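You operate a simulated robot arm through the tools that you are given. There is no shell and no other tool.

The job below is to be done with a simulated robot arm. You get a single attempt, and the scene is never put back.

TASK
Turn the turntable to 2, lock it and lift the plate onto the orange mat.
Fine: free the table lock first; free the green clamp once the table is locked.

Only the result counts: the job must be done as asked and must still hold three seconds after the hand-in. Knocking over, shifting, dropping, spilling or breaking anything else fails it.

THE ROBOT
A 7-joint arm with a two-finger parallel gripper, fixed in place. Base frame: the origin is at the foot of the arm, x ahead of it, y to its left, z up; the work surface is at about z = 860. Lengths are in mm, angles in degrees, forces in N, time in s.
Its first joint turns from -166.0 to 166.0 degrees. Payload 3.43 kg.
The TCP is the grasp point between the finger pads, 30 mm short of the fingertips. In the tool frame z runs along the fingers and y along their closing line. The gripper opens to 94 mm. The fingers are 28 mm wide and 10 mm thick; the gripper's body (50 by 96 mm) begins 55 mm behind the TCP.
Orientation is that of the tool frame in the base frame, as a unit quaternion [w, x, y, z]. With the fingers straight down and closing along the base's y, the tool's x points along the base's -x, its y along +y and its z along -z.

THE INTERFACE
- The arm moves only by the tool nudge_tool. Its argument "increments" is one flat list of numbers, 7 for each row, row after row: the shift along the tool's x, y, z in m, then the turn, a rotation vector about the tool's x, y, z in degrees, then the gripper command, from -1 (shut) to 1 (fully open), values between in proportion. In form: [x, y, z, rx, ry, rz, grip, x, y, z, rx, ry, rz, grip, ...]. A call has 1 to 20 rows; each row is the pose to reach, as a shift and turn from the pose commanded when the call began, along the tool's axes at that moment. Each row takes 0.2 s and may step no farther than 50 mm and 8.6 degrees from the row before; otherwise, or with a gripper value out of range, the whole call is refused. A pose out of reach is approached as far as the arm can. The call stops where the force on the tool passes 40 N (or 10 N more than at its start, if that is more) or the arm is blocked; 0.2 s more then pass. The fingers move at their own pace (about 45 mm/s each) and stop on an object; they squeeze with about 40 N. The grip force told is the motor's: it shows also when the fingers shut on nothing. Time passes only in rows, and 0.2 s behind the last, so rows that repeat a pose let the fingers close. The reply holds the time, the measured pose of the TCP, the force on the tool along the base axes, the opening and the grip force, in the units named above and with some noise, with the torque about the TCP (base axes, N m) and any sound that the robot's microphone picked up, and new pictures: "views" is both (left out), scene, wrist or none.
- Cameras (640 x 400 px; columns grow to the right, rows downward): "scene" is fixed at [50.7, -499.1, 1610.9]; the picture's right is [0.13, -0.99, 0.00], its down [-0.86, -0.11, -0.50] and it looks along [0.50, 0.07, -0.86] (base axes); focal length 225 px, centre (320, 200). "wrist" rides on the gripper at [76, 14, -102] in the tool frame; the picture's right is [-0.18, 0.98, 0.00], its down [-0.75, -0.14, -0.64] and it looks along [-0.63, -0.12, 0.77] (tool axes); focal length 243 px, centre (320, 200). There is no depth. A picture from a camera that has moved, and an enlarged one, comes with that camera's place and axes in the base frame and with its lens.
- move_column(by): slides the trunk up (or, below 0, down) by that many mm; the arm rides with it, the base frame stays. It gives what a move gives, with no picture.
- inspect(camera, box): a new picture of the part [left, top, right, bottom] of that camera's present view, enlarged. The clock stands still meanwhile.
- hand_in(): hands the job in; it is judged then, once.

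Nothing tells you positions but the pictures and the camera data. Unless the task says otherwise, let go and move clear before handing in.

The tools are called as a command line: name --argument value ..., lists and objects as JSON in quotes. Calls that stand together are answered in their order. nudge_tool: Moves the arm, as the interface text tells. Its arguments: {"type":"object","properties":{"increments":{"type":"array","items":{"type":"number"}},"views":{"type":"string","enum":["both","scene","wrist","none"]}},"required":["increments"]} The other tools are called the same way: move_column (by) slides the trunk up or down; inspect (camera, box) takes an enlarged picture of a part of a camera's view; hand_in () hands the job in.

At the start:

```text
t: 0.0
position: [554.8, -350.6, 1253.6]
ee_rot: [0.0, 0.0, 1.0, 0.0]
wrist_force: [0.0, -1.4, 0.4]
torque: [0.0, -0.04, 0.01]
opening: 94.2
grasp_force: 0.0
trunk travel left (down, up): [-500.0, 110.0]
```

scene: 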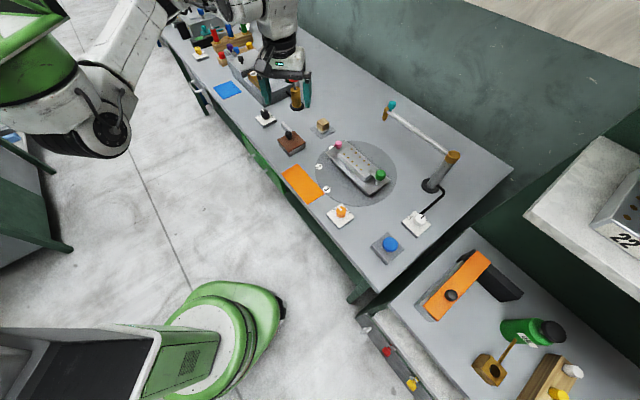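
wrist: 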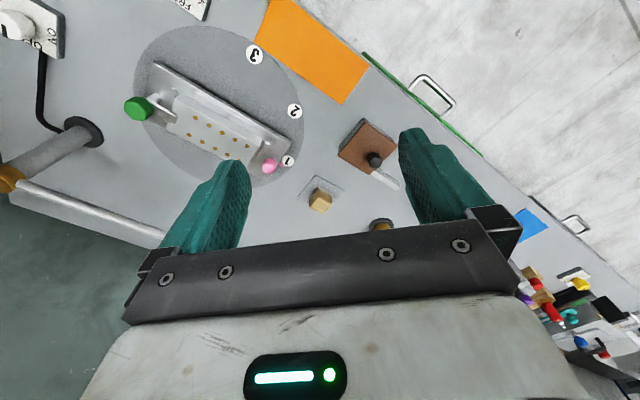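

I see a turntable with a fixture plate held by a green-handled and a pink-handled clamp, number tags 1, 2, 3, an orange mat, and several controls around. I'll zoom in before I move anything.

inspect --camera "scene" --box '[240, 80, 480, 280]'

inspect --camera "wrist" --box '[80, 0, 420, 220]'

inspect --camera "scene" --box '[300, 120, 420, 220]'

inspect --camera "scene" --box '[170, 0, 350, 170]'

```text
2.00 times, centred on (360, 180) of scene
camera zoom: at [50.7, -499.1, 1610.9], right [0.13, -0.99, 0.0], down [-0.86, -0.11, -0.5], along [0.5, 0.07, -0.86], focal length 450 px, centre (240, 240)
```

zoom: 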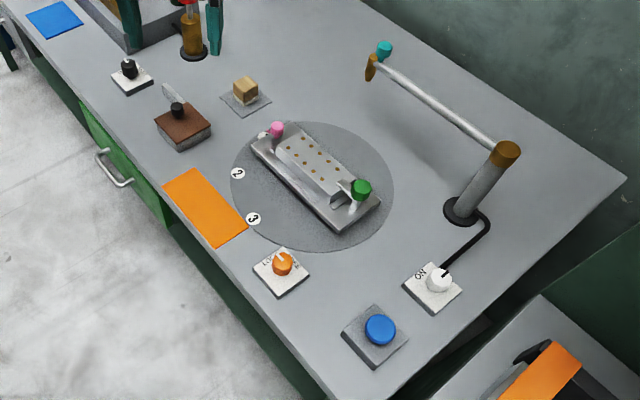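

```text
1.82 times, centred on (250, 110) of wrist
camera zoom: at [477.1, -333.3, 1354.7], right [0.18, 0.98, 0.0], down [0.75, -0.14, 0.64], along [0.63, -0.12, -0.77], focal length 441 px, centre (447, 364)
```

zoom: 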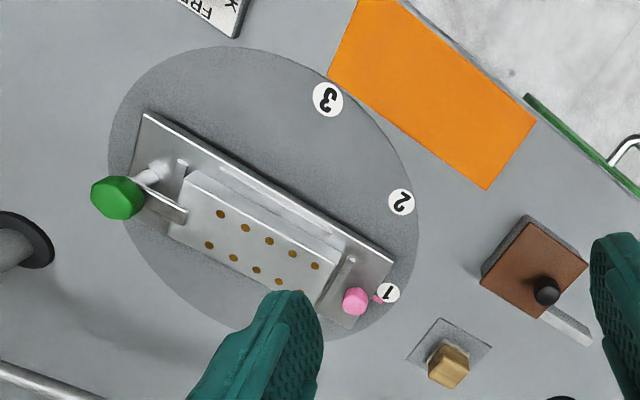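

```text
4.00 times, centred on (360, 170) of scene
camera zoom: at [50.7, -499.1, 1610.9], right [0.13, -0.99, 0.0], down [-0.86, -0.11, -0.5], along [0.5, 0.07, -0.86], focal length 899 px, centre (160, 320)
```

zoom: 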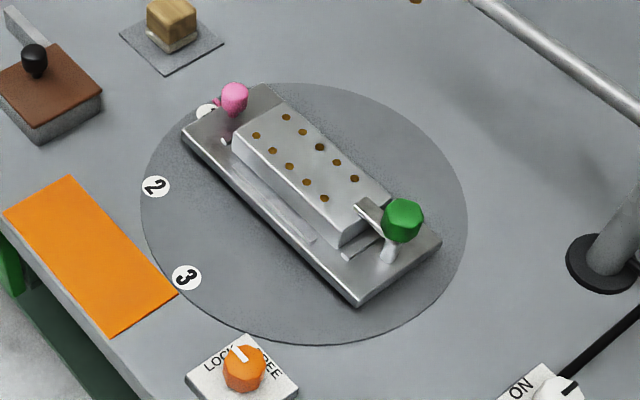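

```text
2.35 times, centred on (260, 85) of scene
camera zoom: at [50.7, -499.1, 1610.9], right [0.13, -0.99, 0.0], down [-0.86, -0.11, -0.5], along [0.5, 0.07, -0.86], focal length 529 px, centre (461, 471)
```

zoom: 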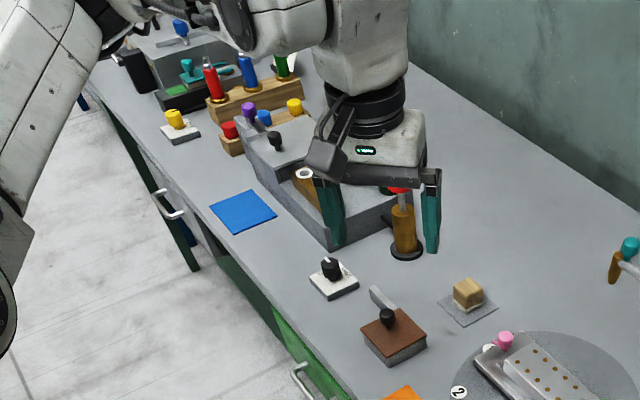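

The turntable centre seems to be near (640, -572), with the orange LOCK/FREE knob beside it. I'll take closer looks at the knob, the tags, the clamps and the mat.

inspect --camera "scene" --box '[320, 130, 400, 180]'

inspect --camera "scene" --box '[320, 190, 400, 240]'

inspect --camera "wrist" --box '[220, 120, 320, 190]'

inspect --camera "wrist" --box '[110, 50, 240, 150]'

inspect --camera "scene" --box '[320, 130, 350, 150]'

```text
8.00 times, centred on (360, 155) of scene
camera zoom: at [50.7, -499.1, 1610.9], right [0.13, -0.99, 0.0], down [-0.86, -0.11, -0.5], along [0.5, 0.07, -0.86], focal length 1798 px, centre (0, 560)
```

zoom: 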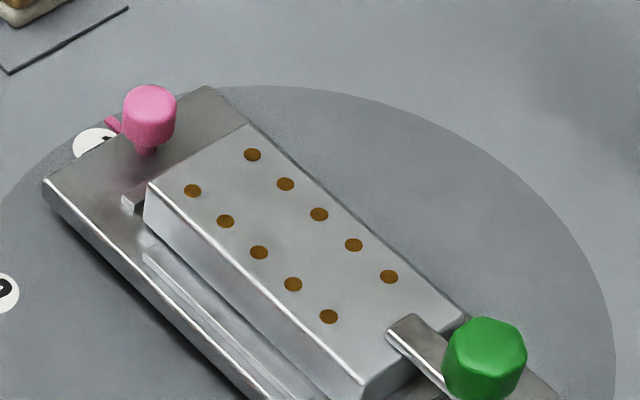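

```text
8.00 times, centred on (360, 215) of scene
camera zoom: at [50.7, -499.1, 1610.9], right [0.13, -0.99, 0.0], down [-0.86, -0.11, -0.5], along [0.5, 0.07, -0.86], focal length 1798 px, centre (0, 80)
```

zoom: 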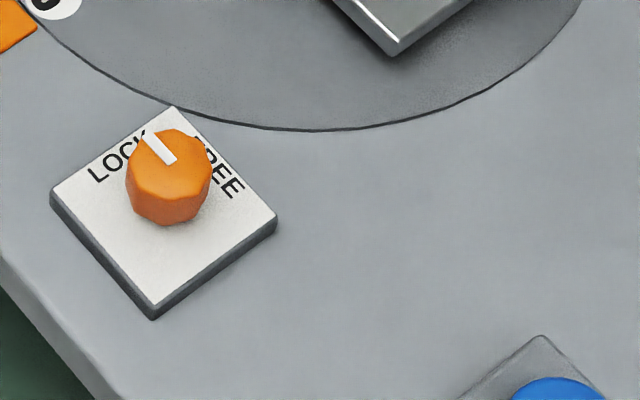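

```text
5.71 times, centred on (270, 155) of wrist
camera zoom: at [477.1, -333.3, 1354.7], right [0.18, 0.98, 0.0], down [0.75, -0.14, 0.64], along [0.63, -0.12, -0.77], focal length 1386 px, centre (606, 457)
```

zoom: 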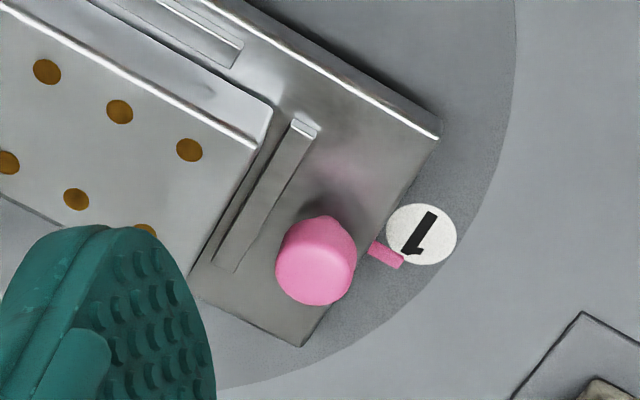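

```text
4.00 times, centred on (175, 100) of wrist
camera zoom: at [477.1, -333.3, 1354.7], right [0.18, 0.98, 0.0], down [0.75, -0.14, 0.64], along [0.63, -0.12, -0.77], focal length 970 px, centre (900, 600)
```

zoom: 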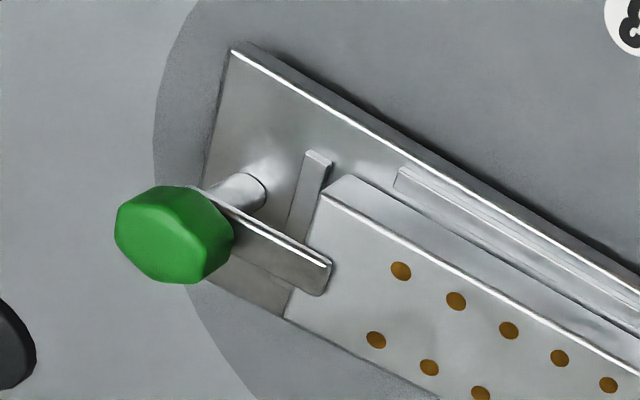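

```text
16.00 times, centred on (335, 140) of scene
camera zoom: at [50.7, -499.1, 1610.9], right [0.13, -0.99, 0.0], down [-0.86, -0.11, -0.5], along [0.5, 0.07, -0.86], focal length 3597 px, centre (80, 1160)
```

zoom: 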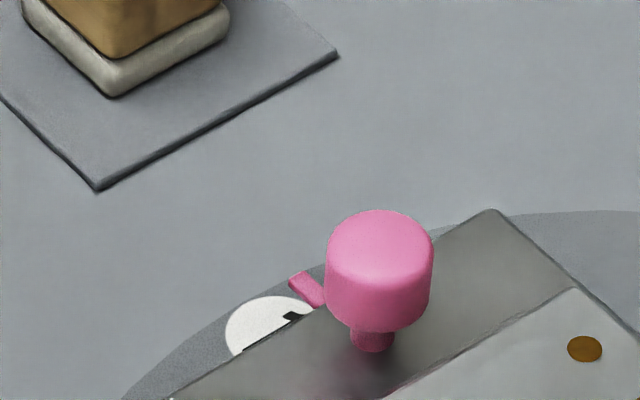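

The pink knob is the turning handle, and the pink pointer on the base plate now points at tag 1 (45°). Tag 2 is at 90°, so the table turns 45° counter-clockwise. First I'll move above the orange lock knob near (420, -526) for a closer look.

nudge_tool --increments '[0.0225, -0.0292, 0.0217, 0, 0, 0, 1, 0.045, -0.0583, 0.0433, 0, 0, 0, 1, 0.0675, -0.0875, 0.065, 0, 0, 0, 1, 0.09, -0.1167, 0.0867, 0, 0, 0, 1, 0.1125, -0.1458, 0.1083, 0, 0, 0, 1, 0.135, -0.175, 0.13, 0, 0, 0, 1]' --views "both"

```text
t: 1.4
position: [417.8, -525.7, 1123.6]
ee_rot: [0.001, -0.001, 1.0, 0.0]
wrist_force: [0.2, 0.0, -0.8]
torque: [-0.03, 0.01, -0.01]
opening: 93.9
grasp_force: 0.1
trunk travel left (down, up): [-500.0, 110.0]
camera wrist: at [340.6, -510.1, 1225.3], right [0.18, 0.98, 0.0], down [0.75, -0.14, 0.64], along [0.63, -0.12, -0.77], focal length 243 px, centre (320, 200)
```

scene: 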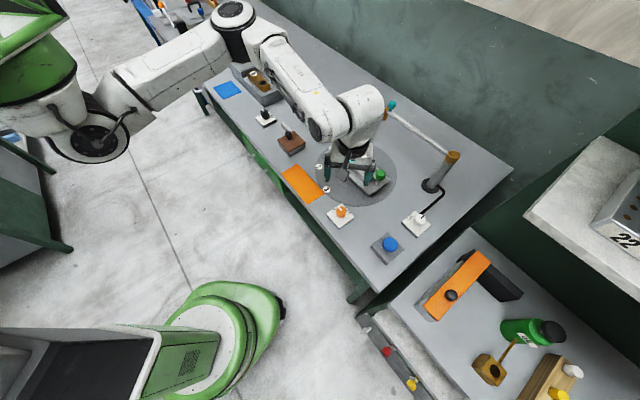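
wrist: 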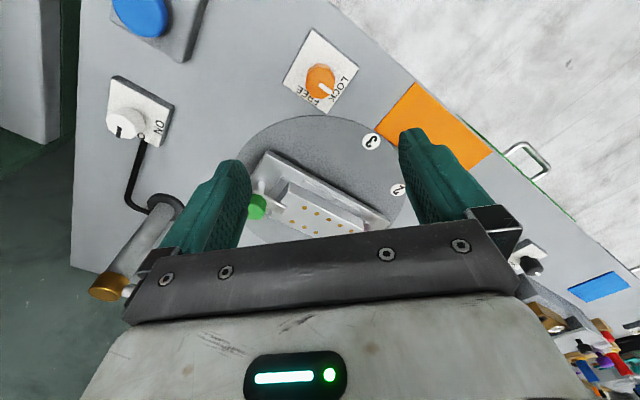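

The knob sits right below the tool, as expected. I'll zoom in on it.

inspect --camera "wrist" --box '[270, 20, 370, 120]'

inspect --camera "wrist" --box '[230, 100, 410, 240]'

inspect --camera "scene" --box '[320, 190, 370, 230]'

```text
4.00 times, centred on (320, 70) of wrist
camera zoom: at [340.6, -510.1, 1225.3], right [0.18, 0.98, 0.0], down [0.75, -0.14, 0.64], along [0.63, -0.12, -0.77], focal length 970 px, centre (320, 720)
```

zoom: 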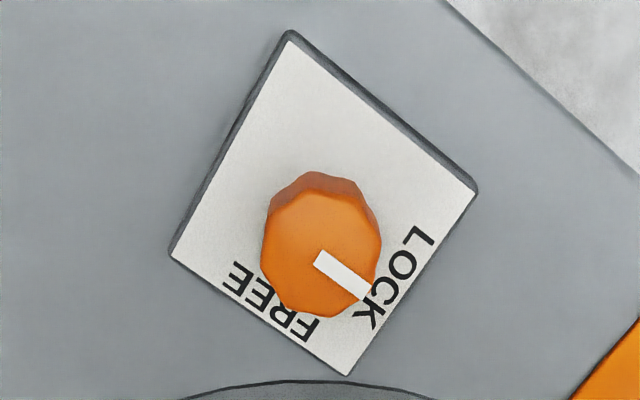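

```text
2.86 times, centred on (320, 170) of wrist
camera zoom: at [340.6, -510.1, 1225.3], right [0.18, 0.98, 0.0], down [0.75, -0.14, 0.64], along [0.63, -0.12, -0.77], focal length 693 px, centre (320, 286)
```

zoom: 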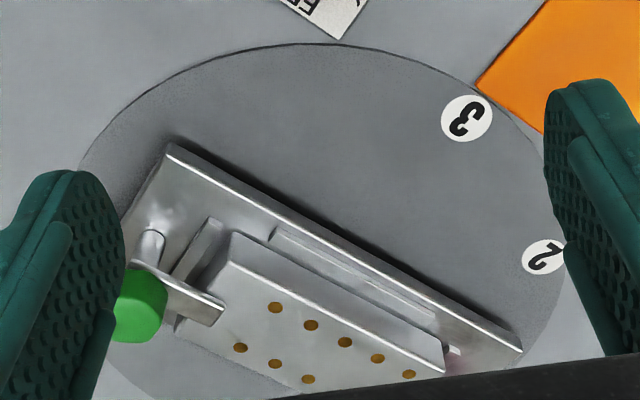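

```text
10.00 times, centred on (345, 210) of scene
camera zoom: at [50.7, -499.1, 1610.9], right [0.13, -0.99, 0.0], down [-0.86, -0.11, -0.5], along [0.5, 0.07, -0.86], focal length 2248 px, centre (70, 100)
```

zoom: 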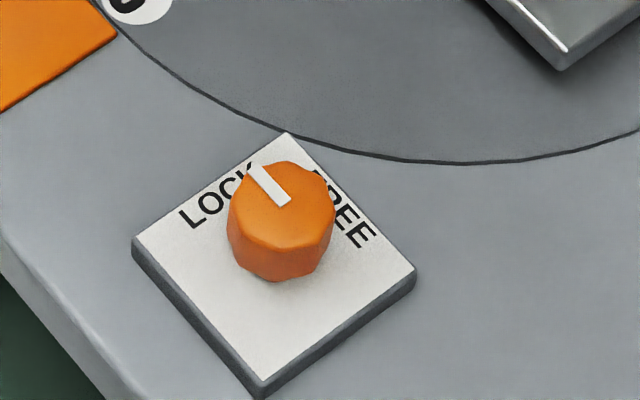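

The lock knob sits at about (419.5, -525.5), its top near z 912. Its pointer is on LOCK (45°), and FREE is at -45°, which is 90° clockwise. I'll pre-rotate the gripper by -45° and come down to just above the knob.

nudge_tool --increments '[0, 0, 0.02, 0, 0, -7.5, 0.4, 0, 0, 0.04, 0, 0, -15, 0.4, 0, 0, 0.06, 0, 0, -22.5, 0.4, 0, 0, 0.08, 0, 0, -30, 0.4, 0, 0, 0.1, 0, 0, -37.5, 0.4, 0, 0, 0.12, 0, 0, -45, 0.4, 0, 0, 0.15, 0, 0, -45, 0.4, 0, 0, 0.15, 0, 0, -45, 0.4]' --views "both"

```text
t: 3.2
position: [417.0, -523.6, 973.1]
ee_rot: [0.0, -0.383, 0.924, 0.0]
wrist_force: [0.4, 0.3, 0.4]
torque: [-0.01, 0.03, 0.01]
opening: 65.9
grasp_force: 0.1
trunk travel left (down, up): [-500.0, 110.0]
camera wrist: at [352.7, -565.6, 1075.0], right [-0.57, 0.82, 0.0], down [0.63, 0.43, 0.64], along [0.53, 0.36, -0.77], focal length 243 px, centre (320, 200)
```

scene: 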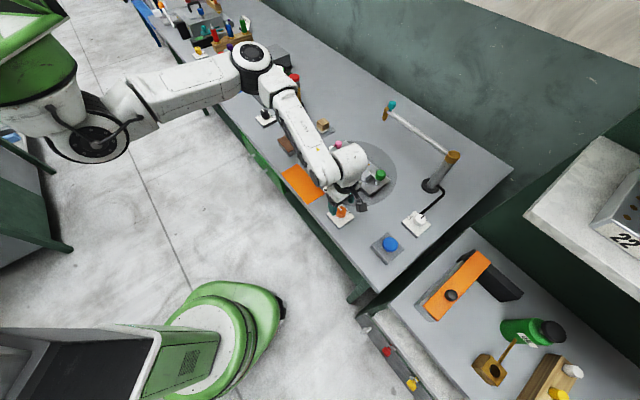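
wrist: 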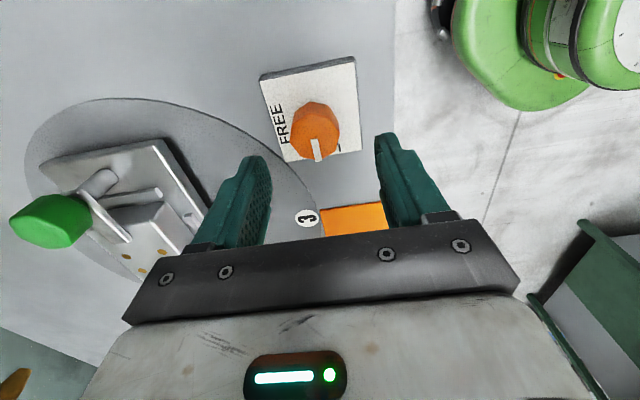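

The gripper is above the knob. I'll zoom in to check the alignment before descending.

inspect --camera "wrist" --box '[240, 40, 400, 240]'

inspect --camera "scene" --box '[300, 160, 400, 240]'

```text
2.00 times, centred on (320, 140) of wrist
camera zoom: at [352.7, -565.6, 1075.0], right [-0.57, 0.82, 0.0], down [0.63, 0.43, 0.64], along [0.53, 0.36, -0.77], focal length 485 px, centre (320, 320)
```

zoom: 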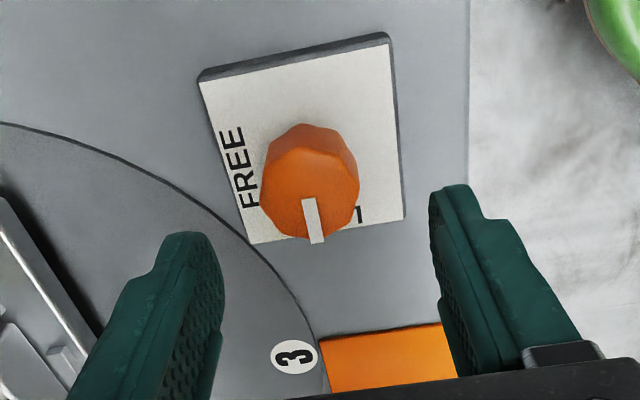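

```text
5.00 times, centred on (350, 200) of scene
camera zoom: at [50.7, -499.1, 1610.9], right [0.13, -0.99, 0.0], down [-0.86, -0.11, -0.5], along [0.5, 0.07, -0.86], focal length 1124 px, centre (170, 200)
```

zoom: 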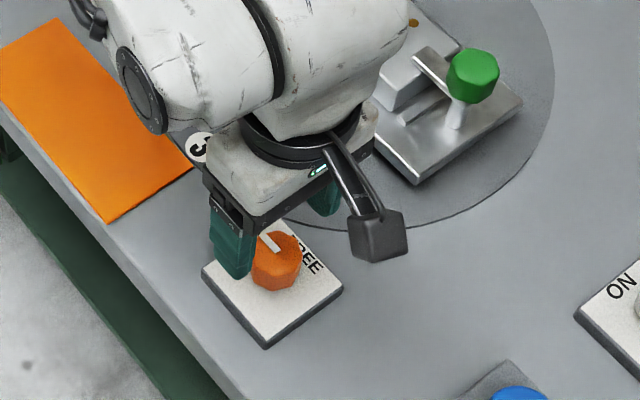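

The knob is about 3–4 mm off along the tool's closing line. I'll correct that and lower the fingers around it.

nudge_tool --increments '[0.0005, -0.0035, 0.02, 0, 0, 0, 0.4, 0.0005, -0.0035, 0.04, 0, 0, 0, 0.4, 0.0005, -0.0035, 0.055, 0, 0, 0, 0.4, 0.0005, -0.0035, 0.063, 0, 0, 0, 0.4, 0.0005, -0.0035, 0.063, 0, 0, 0, 0.4]' --views "both"

```text
t: 4.4
position: [420.6, -528.5, 911.9]
ee_rot: [0.0, -0.383, 0.924, 0.0]
wrist_force: [-0.4, 0.6, 0.4]
torque: [0.02, 0.02, 0.01]
opening: 65.9
grasp_force: 0.0
trunk travel left (down, up): [-500.0, 110.0]
camera wrist: at [355.7, -570.4, 1011.7], right [-0.56, 0.83, 0.0], down [0.63, 0.43, 0.64], along [0.53, 0.36, -0.77], focal length 243 px, centre (320, 200)
```

scene: 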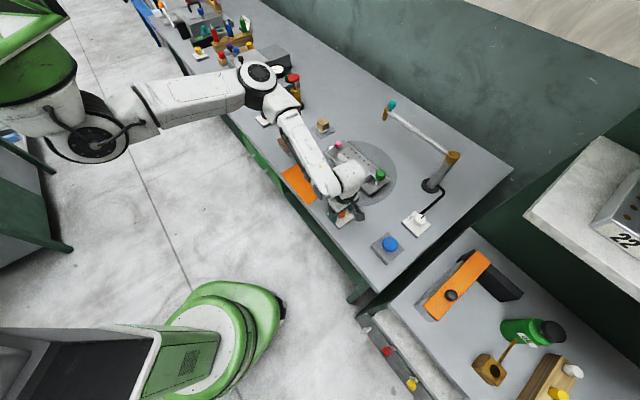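
wrist: 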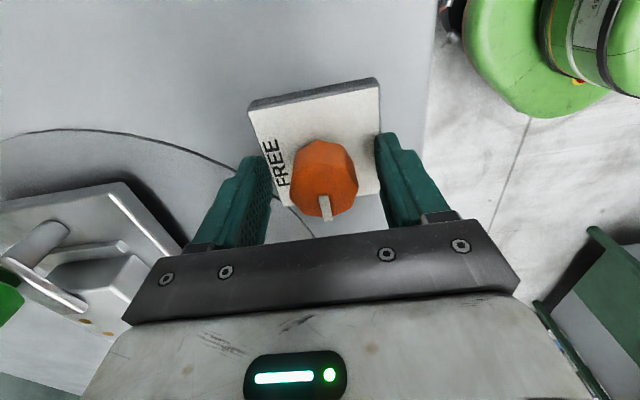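

inspect --camera "wrist" --box '[220, 100, 440, 240]'

inspect --camera "scene" --box '[310, 180, 380, 240]'

```text
2.86 times, centred on (330, 170) of wrist
camera zoom: at [355.7, -570.4, 1011.7], right [-0.56, 0.83, 0.0], down [0.63, 0.43, 0.64], along [0.53, 0.36, -0.77], focal length 693 px, centre (291, 286)
```

zoom: 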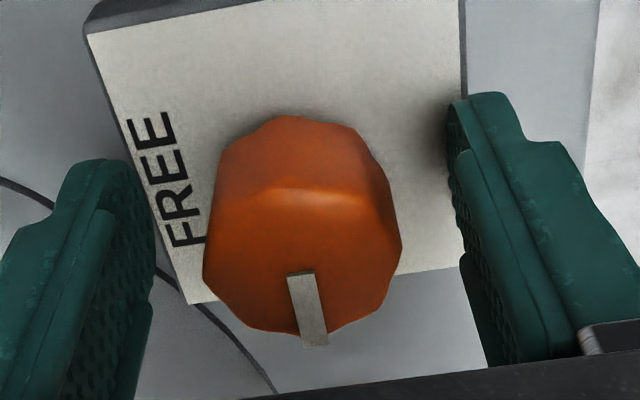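

```text
6.67 times, centred on (345, 210) of scene
camera zoom: at [50.7, -499.1, 1610.9], right [0.13, -0.99, 0.0], down [-0.86, -0.11, -0.5], along [0.5, 0.07, -0.86], focal length 1499 px, centre (153, 133)
```

zoom: 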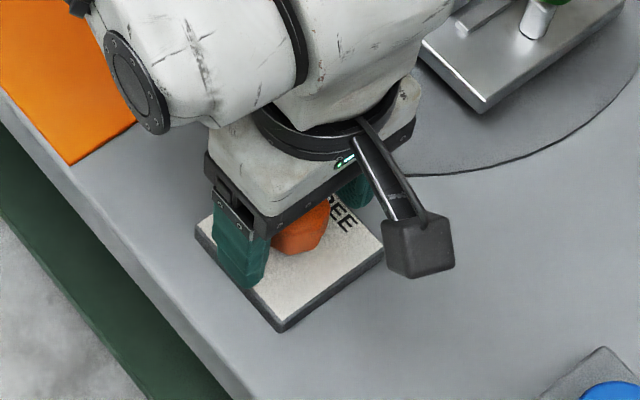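

The knob is centred between the fingers. Closing on it now.

nudge_tool --increments '[0, 0, 0.002, 0, 0, 0, -1, 0, 0, 0.002, 0, 0, 0, -1, 0, 0, 0.002, 0, 0, 0, -1, 0, 0, 0.002, 0, 0, 0, -1]' --views "wrist"

```text
t: 5.4
position: [420.3, -527.0, 907.6]
ee_rot: [0.0, -0.382, 0.924, 0.001]
wrist_force: [-4.7, 7.6, 0.5]
torque: [-0.35, -0.09, -0.01]
opening: 35.8
grasp_force: 45.0
trunk travel left (down, up): [-500.0, 110.0]
camera wrist: at [354.9, -569.3, 1009.3], right [-0.56, 0.83, 0.0], down [0.63, 0.43, 0.64], along [0.53, 0.36, -0.77], focal length 243 px, centre (320, 200)
```

wrist: 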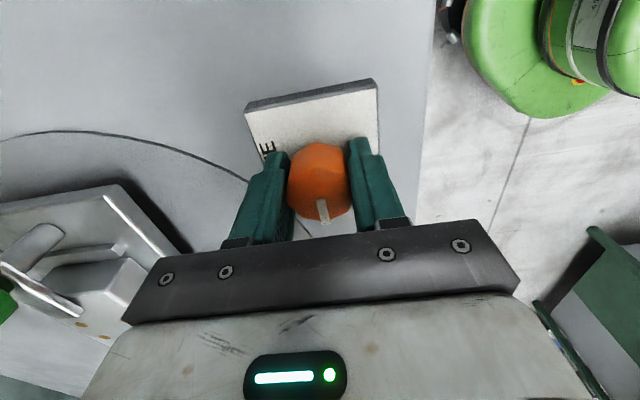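

Gripped at 35.8 mm opening. I'll start turning toward FREE (clockwise from above), with a small shift to relieve the sideways force.

nudge_tool --increments '[0, 0.001, 0, 0, 0, 5, -1, 0, 0.001, 0, 0, 0, 10, -1, 0, 0.001, 0, 0, 0, 15, -1, 0, 0.001, 0, 0, 0, 20, -1]' --views "wrist"

```text
t: 6.4
position: [418.9, -527.2, 908.4]
ee_rot: [0.0, -0.216, 0.976, 0.0]
wrist_force: [-8.3, 2.0, -5.2]
torque: [0.12, -0.57, 0.03]
opening: 35.9
grasp_force: 44.9
trunk travel left (down, up): [-500.0, 110.0]
camera wrist: at [343.6, -544.3, 1009.4], right [-0.25, 0.97, 0.0], down [0.74, 0.19, 0.64], along [0.62, 0.16, -0.77], focal length 243 px, centre (320, 200)
```

wrist: 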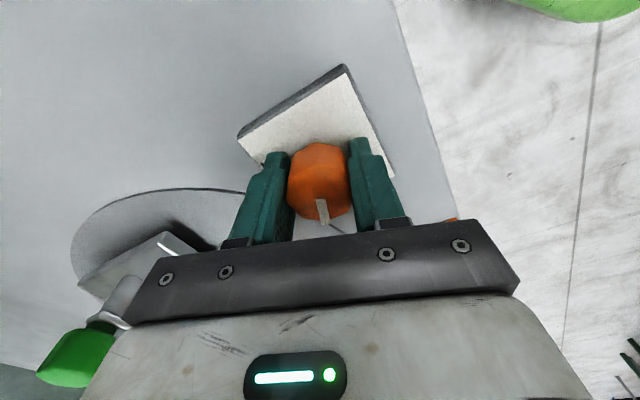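

The knob turns with the gripper and the forces stay small. I'll continue to the full 90°.

nudge_tool --increments '[0, 0, 0, 0, 0, 7, -1, 0, 0, 0, 0, 0, 14, -1, 0, 0, 0, 0, 0, 21, -1, 0, 0, 0, 0, 0, 28, -1, 0, 0, 0, 0, 0, 35, -1, 0, 0, 0, 0, 0, 42, -1, 0, 0, 0, 0, 0, 49, -1, 0, 0, 0, 0, 0, 56, -1, 0, 0, 0, 0, 0, 63, -1, 0, 0, 0, 0, 0, 68, -1]' --views "both"

```text
t: 8.6
position: [419.4, -526.0, 906.9]
ee_rot: [-0.001, 0.367, 0.93, 0.001]
wrist_force: [-10.6, 7.0, -8.2]
torque: [0.66, 1.2, -0.02]
opening: 35.7
grasp_force: 45.3
trunk travel left (down, up): [-500.0, 110.0]
camera wrist: at [373.2, -461.8, 1009.5], right [0.81, 0.59, 0.0], down [0.45, -0.62, 0.64], along [0.38, -0.52, -0.77], focal length 243 px, centre (320, 200)
```

scene: 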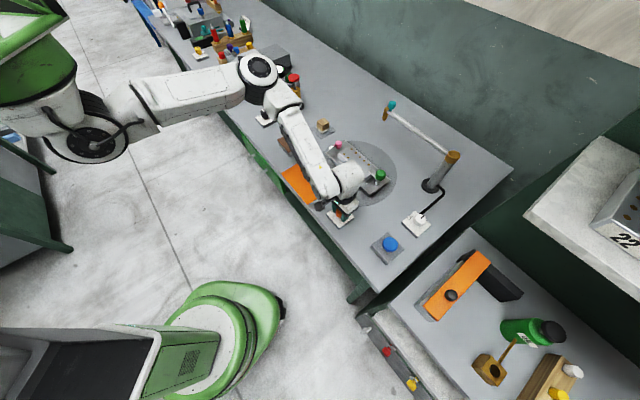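
wrist: 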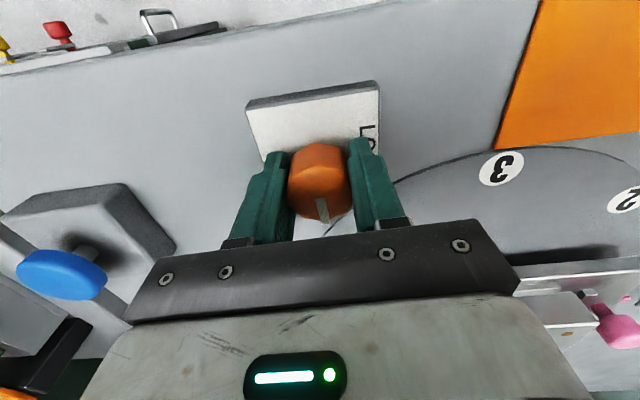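

The knob has turned about 88°. I'll add 2°, then open the fingers and rise to check where it points.

nudge_tool --increments '[0, 0, 0, 0, 0, 2, -1, 0, 0, 0, 0, 0, 2, -1, 0, 0, 0, 0, 0, 2, 0.4, 0, 0, 0, 0, 0, 2, 0.4, 0, 0, 0, 0, 0, 2, 0.4, 0, 0, -0.02, 0, 0, 2, 0.4, 0, 0, -0.04, 0, 0, 2, 0.4, 0, 0, -0.07, 0, 0, 2, 0.4]' --views "both"

inspect --camera "wrist" --box '[240, 40, 400, 240]'

```text
t: 10.4
position: [421.7, -528.2, 978.2]
ee_rot: [0.0, 0.383, 0.924, 0.0]
wrist_force: [-0.8, 0.1, 0.0]
torque: [0.0, 0.03, 0.0]
opening: 65.9
grasp_force: 0.1
trunk travel left (down, up): [-500.0, 110.0]
camera wrist: at [376.4, -461.8, 1080.3], right [0.83, 0.56, 0.0], down [0.43, -0.63, 0.64], along [0.36, -0.53, -0.77], focal length 243 px, centre (320, 200)
```

scene: 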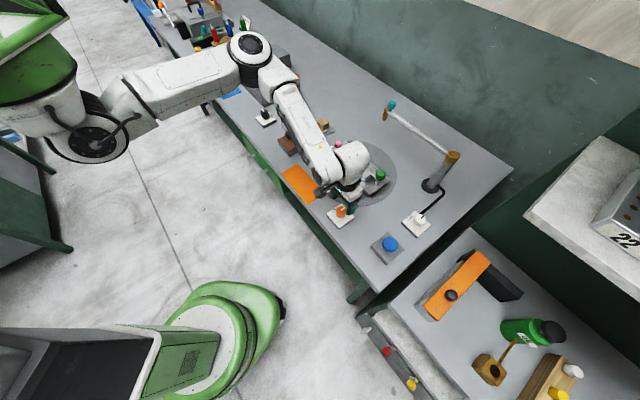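
wrist: 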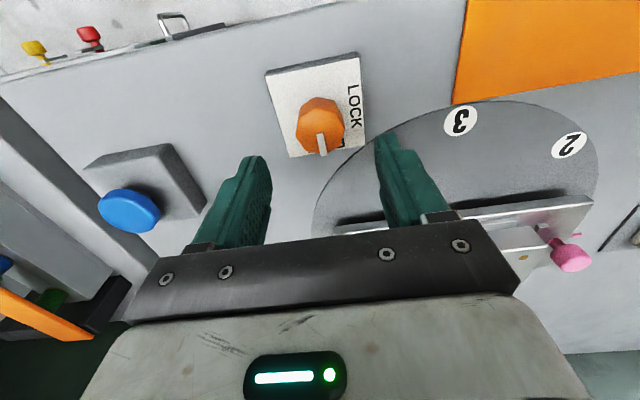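

```text
2.00 times, centred on (320, 140) of wrist
camera zoom: at [376.4, -461.8, 1080.3], right [0.83, 0.56, 0.0], down [0.43, -0.63, 0.64], along [0.36, -0.53, -0.77], focal length 485 px, centre (320, 320)
```

zoom: 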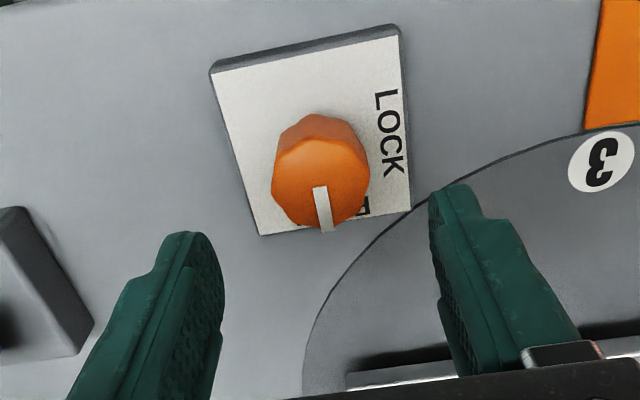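

The knob now points to FREE. Next I'll move above the pink turning knob near (722, -489), turning the gripper so it closes tangentially to the table.

nudge_tool --increments '[0, 0, -0.03, 0, 0, 0, 0.4, 0, 0, -0.0614, 0, 0, 0, 0.4, -0.01544, 0.02, -0.0614, 0, 0, -7.5, 0.4, -0.03088, 0.04, -0.0614, 0, 0, -15, 0.4, -0.04632, 0.06, -0.0614, 0, 0, -22.5, 0.4, -0.06177, 0.08, -0.0614, 0, 0, -30, 0.4, -0.07721, 0.1, -0.0614, 0, 0, -37.5, 0.4, -0.09265, 0.12, -0.0614, 0, 0, -45, 0.4, -0.10809, 0.14, -0.0614, 0, 0, -52.5, 0.4, -0.12353, 0.16, -0.0614, 0, 0, -60, 0.4, -0.13898, 0.18, -0.0614, 0, 0, -67.5, 0.4, -0.15442, 0.2, -0.0614, 0, 0, -75, 0.4, -0.16986, 0.22, -0.0614, 0, 0, -82.5, 0.4, -0.1853, 0.24, -0.0614, 0, 0, -90, 0.4]' --views "both"

inspect --camera "wrist" --box '[220, 40, 420, 240]'

inspect --camera "scene" --box '[300, 110, 420, 210]'

```text
t: 13.4
position: [722.0, -488.0, 1037.5]
ee_rot: [-0.001, -0.383, 0.924, 0.001]
wrist_force: [-0.3, 0.3, 0.2]
torque: [-0.01, -0.03, 0.0]
opening: 65.9
grasp_force: 0.0
trunk travel left (down, up): [-500.0, 110.0]
camera wrist: at [656.6, -528.9, 1139.6], right [-0.57, 0.82, 0.0], down [0.63, 0.43, 0.64], along [0.53, 0.36, -0.77], focal length 243 px, centre (320, 200)
```

scene: 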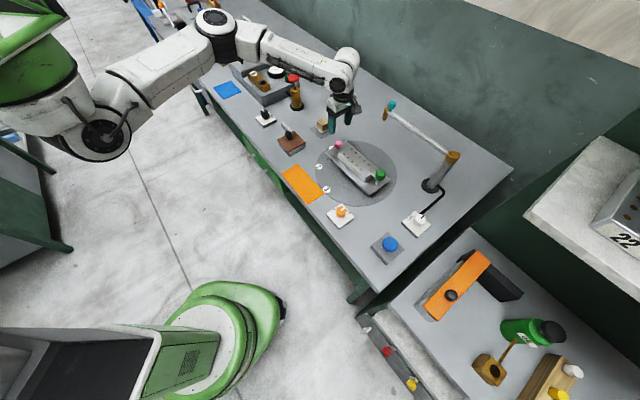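
wrist: 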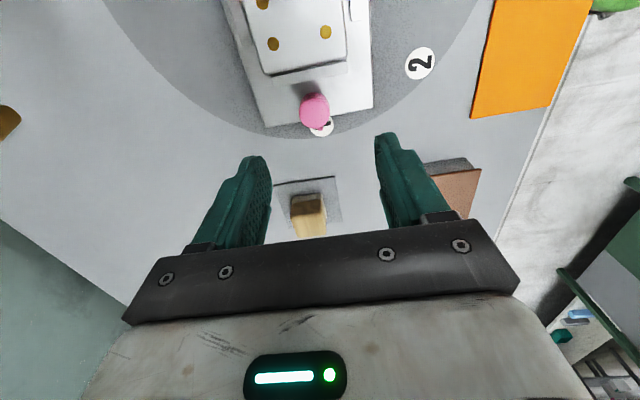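

```text
2.00 times, centred on (320, 140) of wrist
camera zoom: at [656.6, -528.9, 1139.6], right [-0.57, 0.82, 0.0], down [0.63, 0.43, 0.64], along [0.53, 0.36, -0.77], focal length 485 px, centre (320, 320)
```

zoom: 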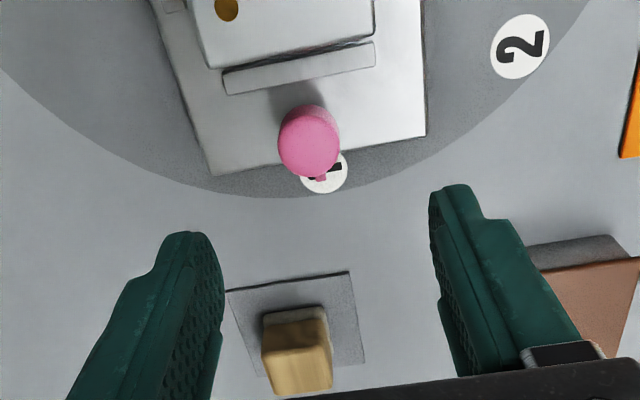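

```text
4.00 times, centred on (360, 160) of scene
camera zoom: at [50.7, -499.1, 1610.9], right [0.13, -0.99, 0.0], down [-0.86, -0.11, -0.5], along [0.5, 0.07, -0.86], focal length 899 px, centre (160, 360)
```

zoom: 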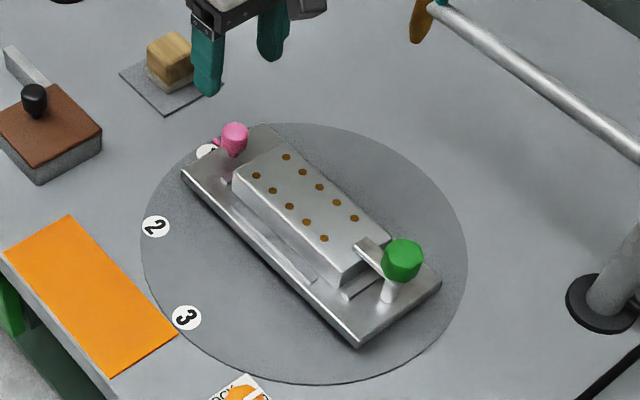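

The pink knob is about 3 mm off along the closing line. I'll correct that and lower the gripper around it, staying above the base plate.

nudge_tool --increments '[0.001, -0.003, 0.03, 0, 0, 0, 0.2, 0.001, -0.003, 0.06, 0, 0, 0, 0.2, 0.001, -0.003, 0.085, 0, 0, 0, 0.2, 0.001, -0.003, 0.1, 0, 0, 0, 0.2, 0.001, -0.003, 0.1, 0, 0, 0, 0.2]' --views "both"

inspect --camera "wrist" --box '[220, 100, 440, 240]'

inspect --camera "scene" --box '[310, 110, 380, 170]'

```text
t: 14.6
position: [723.2, -490.3, 939.8]
ee_rot: [-0.002, -0.382, 0.924, 0.0]
wrist_force: [-0.3, 0.8, 0.2]
torque: [0.03, -0.01, 0.0]
opening: 56.4
grasp_force: 0.1
trunk travel left (down, up): [-500.0, 110.0]
camera wrist: at [658.2, -531.4, 1041.3], right [-0.56, 0.83, 0.0], down [0.63, 0.43, 0.64], along [0.53, 0.36, -0.77], focal length 243 px, centre (320, 200)
```

scene: 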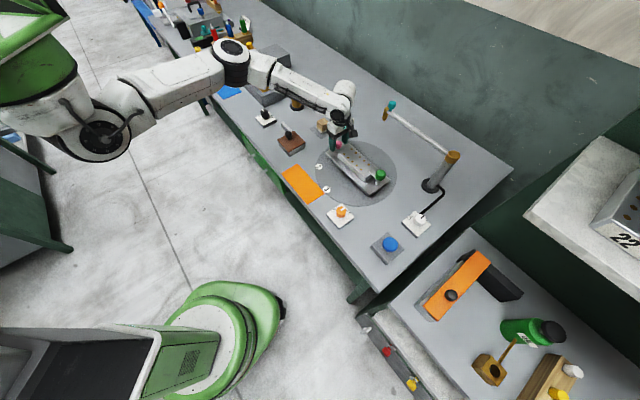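
wrist: 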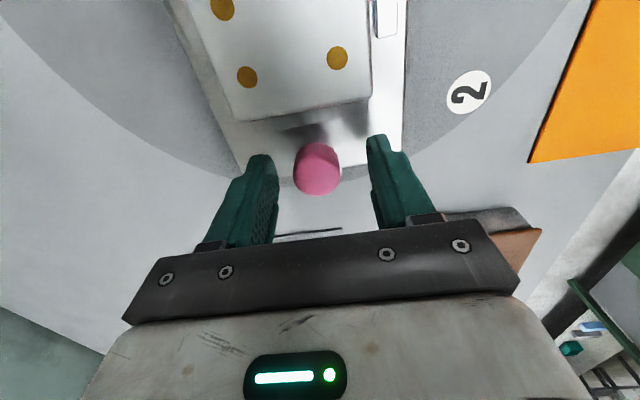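

```text
2.86 times, centred on (330, 170) of wrist
camera zoom: at [658.2, -531.4, 1041.3], right [-0.56, 0.83, 0.0], down [0.63, 0.43, 0.64], along [0.53, 0.36, -0.77], focal length 693 px, centre (291, 286)
```

zoom: 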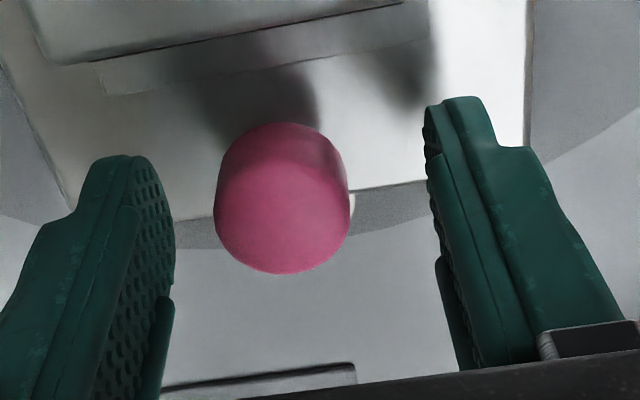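

```text
6.67 times, centred on (345, 140) of scene
camera zoom: at [50.7, -499.1, 1610.9], right [0.13, -0.99, 0.0], down [-0.86, -0.11, -0.5], along [0.5, 0.07, -0.86], focal length 1499 px, centre (153, 600)
```

zoom: 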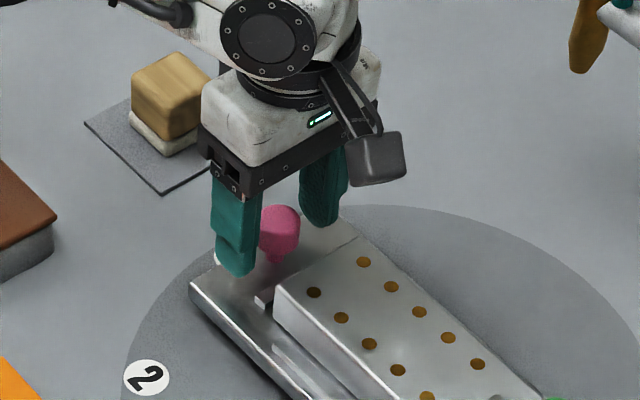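

The knob is well centred between the fingers. I'll go down 5 mm more and close on it.

nudge_tool --increments '[0, -0.0005, 0.005, 0, 0, 0, 0.2, 0, -0.0005, 0.005, 0, 0, 0, -1, 0, -0.0005, 0.005, 0, 0, 0, -1, 0, -0.0005, 0.005, 0, 0, 0, -1, 0, -0.0005, 0.005, 0, 0, 0, -1]' --views "both"

```text
t: 15.8
position: [724.4, -490.2, 935.1]
ee_rot: [0.0, -0.383, 0.924, 0.0]
wrist_force: [3.5, -2.8, -0.4]
torque: [0.34, 0.26, 0.12]
opening: 27.7
grasp_force: 45.0
trunk travel left (down, up): [-500.0, 110.0]
camera wrist: at [659.0, -531.8, 1036.3], right [-0.56, 0.83, 0.0], down [0.63, 0.43, 0.64], along [0.53, 0.36, -0.77], focal length 243 px, centre (320, 200)
```

scene: 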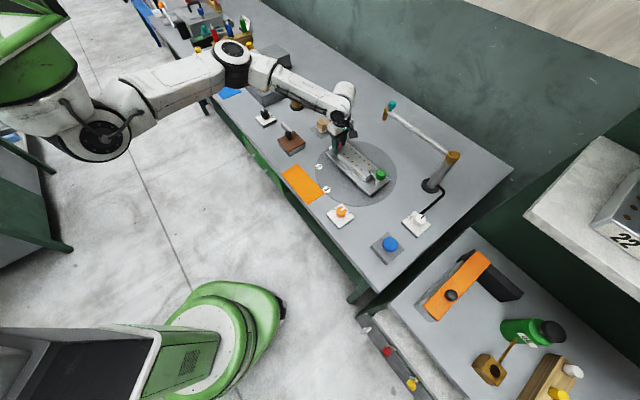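
wrist: 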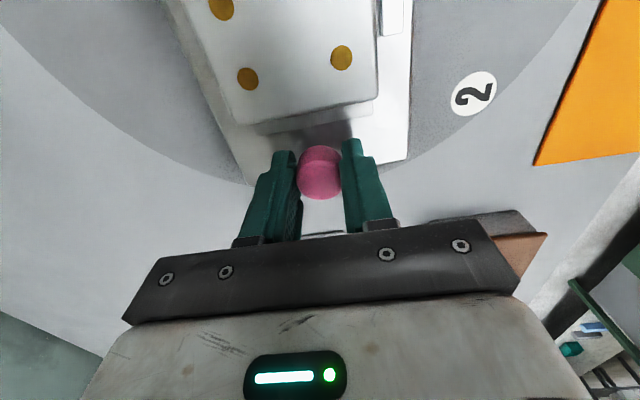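

The pink knob is gripped with little side force. I'll begin turning the table counter-clockwise along the arc, 15° first.

nudge_tool --increments '[0.00011, 0.00506, 0, 0, 0, -2.5, -1, 0.00044, 0.01011, 0, 0, 0, -5, -1, 0.00099, 0.01514, 0, 0, 0, -7.5, -1, 0.00176, 0.02014, 0, 0, 0, -10, -1, 0.00275, 0.0251, 0, 0, 0, -12.5, -1, 0.00395, 0.03002, 0, 0, 0, -15, -1]' --views "both"

```text
t: 17.2
position: [699.9, -472.1, 935.7]
ee_rot: [0.0, -0.5, 0.866, 0.0]
wrist_force: [5.7, 8.0, 14.1]
torque: [0.19, 0.68, -0.05]
opening: 27.7
grasp_force: 44.9
trunk travel left (down, up): [-500.0, 110.0]
camera wrist: at [648.3, -528.8, 1036.3], right [-0.76, 0.65, 0.0], down [0.5, 0.58, 0.64], along [0.42, 0.49, -0.77], focal length 243 px, centre (320, 200)
```

scene: 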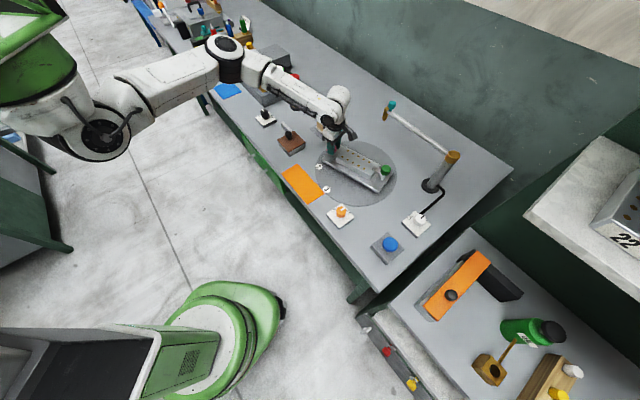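
wrist: 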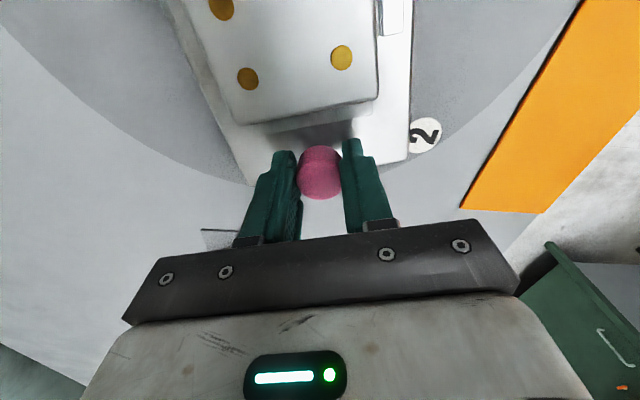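

The base plate follows the gripper and the tags stay fixed, as expected. I'll continue another 20°.

nudge_tool --increments '[-0.0002, 0.00506, 0, 0, 0, -2.5, -1, 0.0001, 0.01011, 0, 0, 0, -5, -1, 0.0005, 0.01514, 0, 0, 0, -7.5, -1, 0.00126, 0.02014, 0, 0, 0, -10, -1, 0.00225, 0.0251, 0, 0, 0, -12.5, -1, 0.00345, 0.03002, 0, 0, 0, -15, -1, 0.0049, 0.0349, 0, 0, 0, -17.5, -1, 0.0065, 0.0397, 0, 0, 0, -20, -1]' --views "both"

inspect --camera "wrist" --box '[260, 80, 440, 220]'

inspect --camera "scene" --box '[300, 120, 400, 200]'

```text
t: 19.0
position: [662.5, -457.7, 933.9]
ee_rot: [-0.001, -0.642, 0.766, 0.0]
wrist_force: [4.1, 9.3, 18.1]
torque: [0.22, 0.63, 0.16]
opening: 27.9
grasp_force: 45.2
trunk travel left (down, up): [-500.0, 110.0]
camera wrist: at [633.0, -529.0, 1036.3], right [-0.94, 0.35, 0.0], down [0.27, 0.72, 0.64], along [0.23, 0.6, -0.77], focal length 243 px, centre (320, 200)
```

scene: 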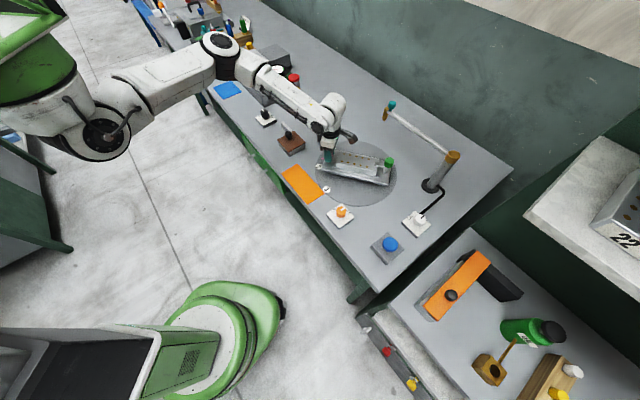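
wrist: 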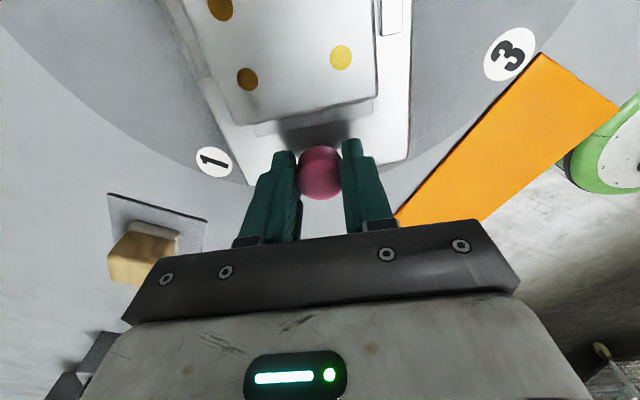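

```text
2.86 times, centred on (350, 150) of wrist
camera zoom: at [633.0, -529.0, 1036.3], right [-0.94, 0.35, 0.0], down [0.27, 0.72, 0.64], along [0.23, 0.6, -0.77], focal length 693 px, centre (234, 343)
```

zoom: 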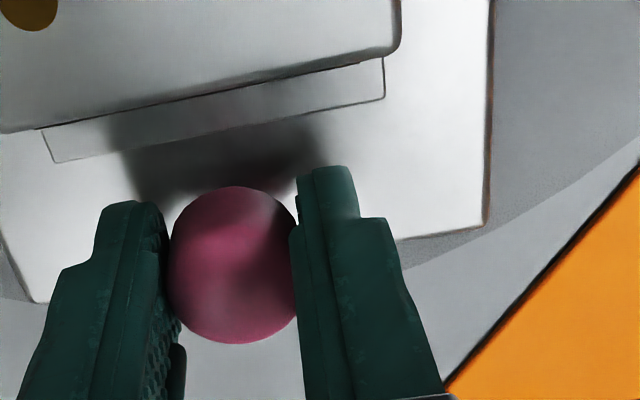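

```text
5.00 times, centred on (350, 160) of scene
camera zoom: at [50.7, -499.1, 1610.9], right [0.13, -0.99, 0.0], down [-0.86, -0.11, -0.5], along [0.5, 0.07, -0.86], focal length 1124 px, centre (170, 400)
```

zoom: 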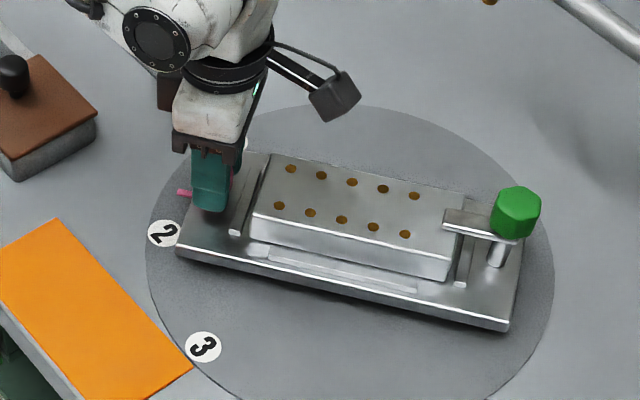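

I'm now at about 80°. The last 10° will bring the pointer to tag 2.

nudge_tool --increments '[-0.0004, 0.00506, -0.0005, 0, 0, -2.5, -1, -0.0002, 0.01011, -0.001, 0, 0, -5, -1, 0.0004, 0.01514, -0.001, 0, 0, -7.5, -1, 0.0012, 0.02014, -0.001, 0, 0, -10, -1, 0.0012, 0.02014, -0.001, 0, 0, -10, -1]' --views "both"

inspect --camera "wrist" --box '[160, 0, 480, 220]'

inspect --camera "scene" --box '[300, 130, 410, 200]'

inspect --camera "scene" --box '[310, 150, 350, 175]'

```text
t: 20.2
position: [641.4, -457.4, 934.2]
ee_rot: [-0.001, -0.706, 0.708, 0.0]
wrist_force: [-1.2, 1.1, 1.7]
torque: [-0.77, -1.01, -0.41]
opening: 27.8
grasp_force: 45.1
trunk travel left (down, up): [-500.0, 110.0]
camera wrist: at [626.0, -531.3, 1036.3], right [-0.98, 0.19, 0.0], down [0.14, 0.75, 0.64], along [0.12, 0.63, -0.77], focal length 243 px, centre (320, 200)
```

scene: 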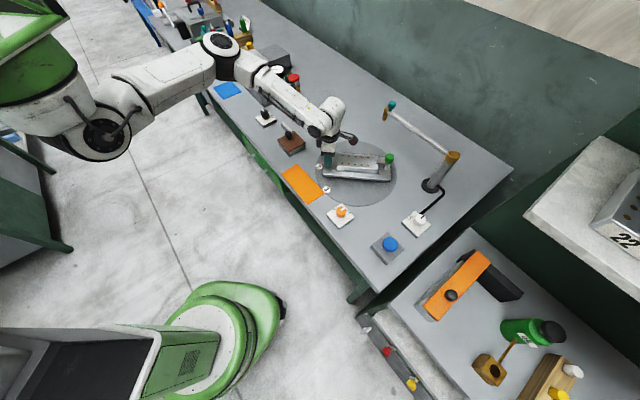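
wrist: 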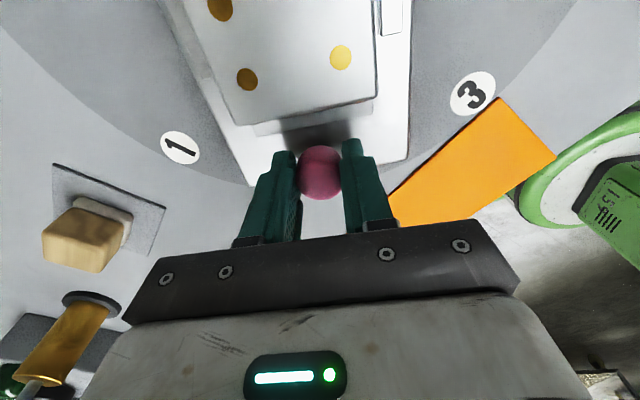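

```text
1.82 times, centred on (320, 110) of wrist
camera zoom: at [626.0, -531.3, 1036.3], right [-0.98, 0.19, 0.0], down [0.14, 0.75, 0.64], along [0.12, 0.63, -0.77], focal length 441 px, centre (320, 364)
```

zoom: 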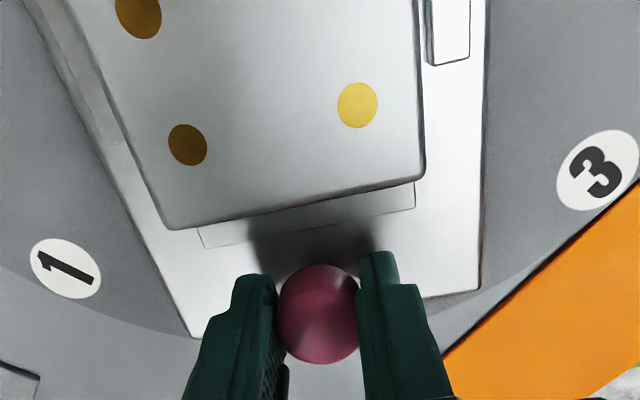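

```text
5.71 times, centred on (355, 165) of scene
camera zoom: at [50.7, -499.1, 1610.9], right [0.13, -0.99, 0.0], down [-0.86, -0.11, -0.5], along [0.5, 0.07, -0.86], focal length 1284 px, centre (120, 400)
```

zoom: 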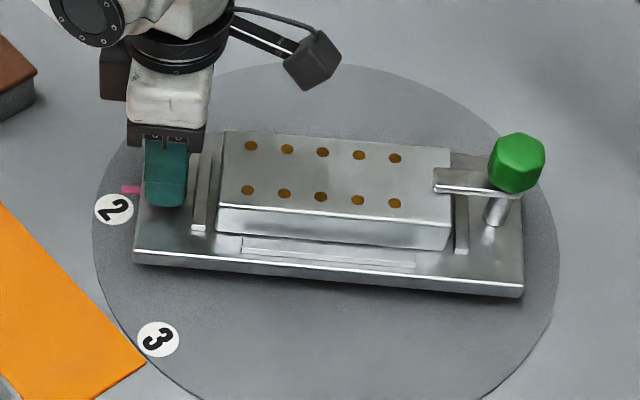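

```text
16.00 times, centred on (330, 162) of scene
camera zoom: at [50.7, -499.1, 1610.9], right [0.13, -0.99, 0.0], down [-0.86, -0.11, -0.5], along [0.5, 0.07, -0.86], focal length 3597 px, centre (160, 800)
```

zoom: 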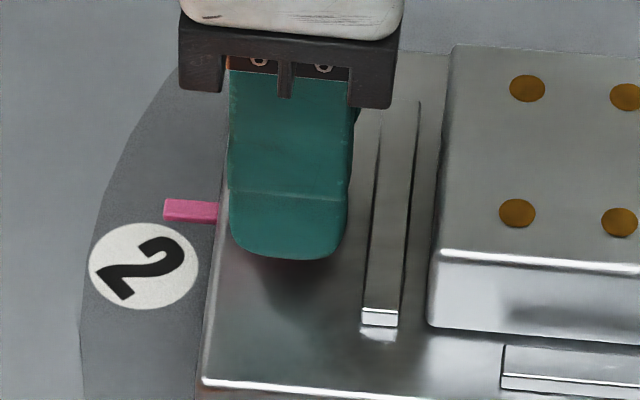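

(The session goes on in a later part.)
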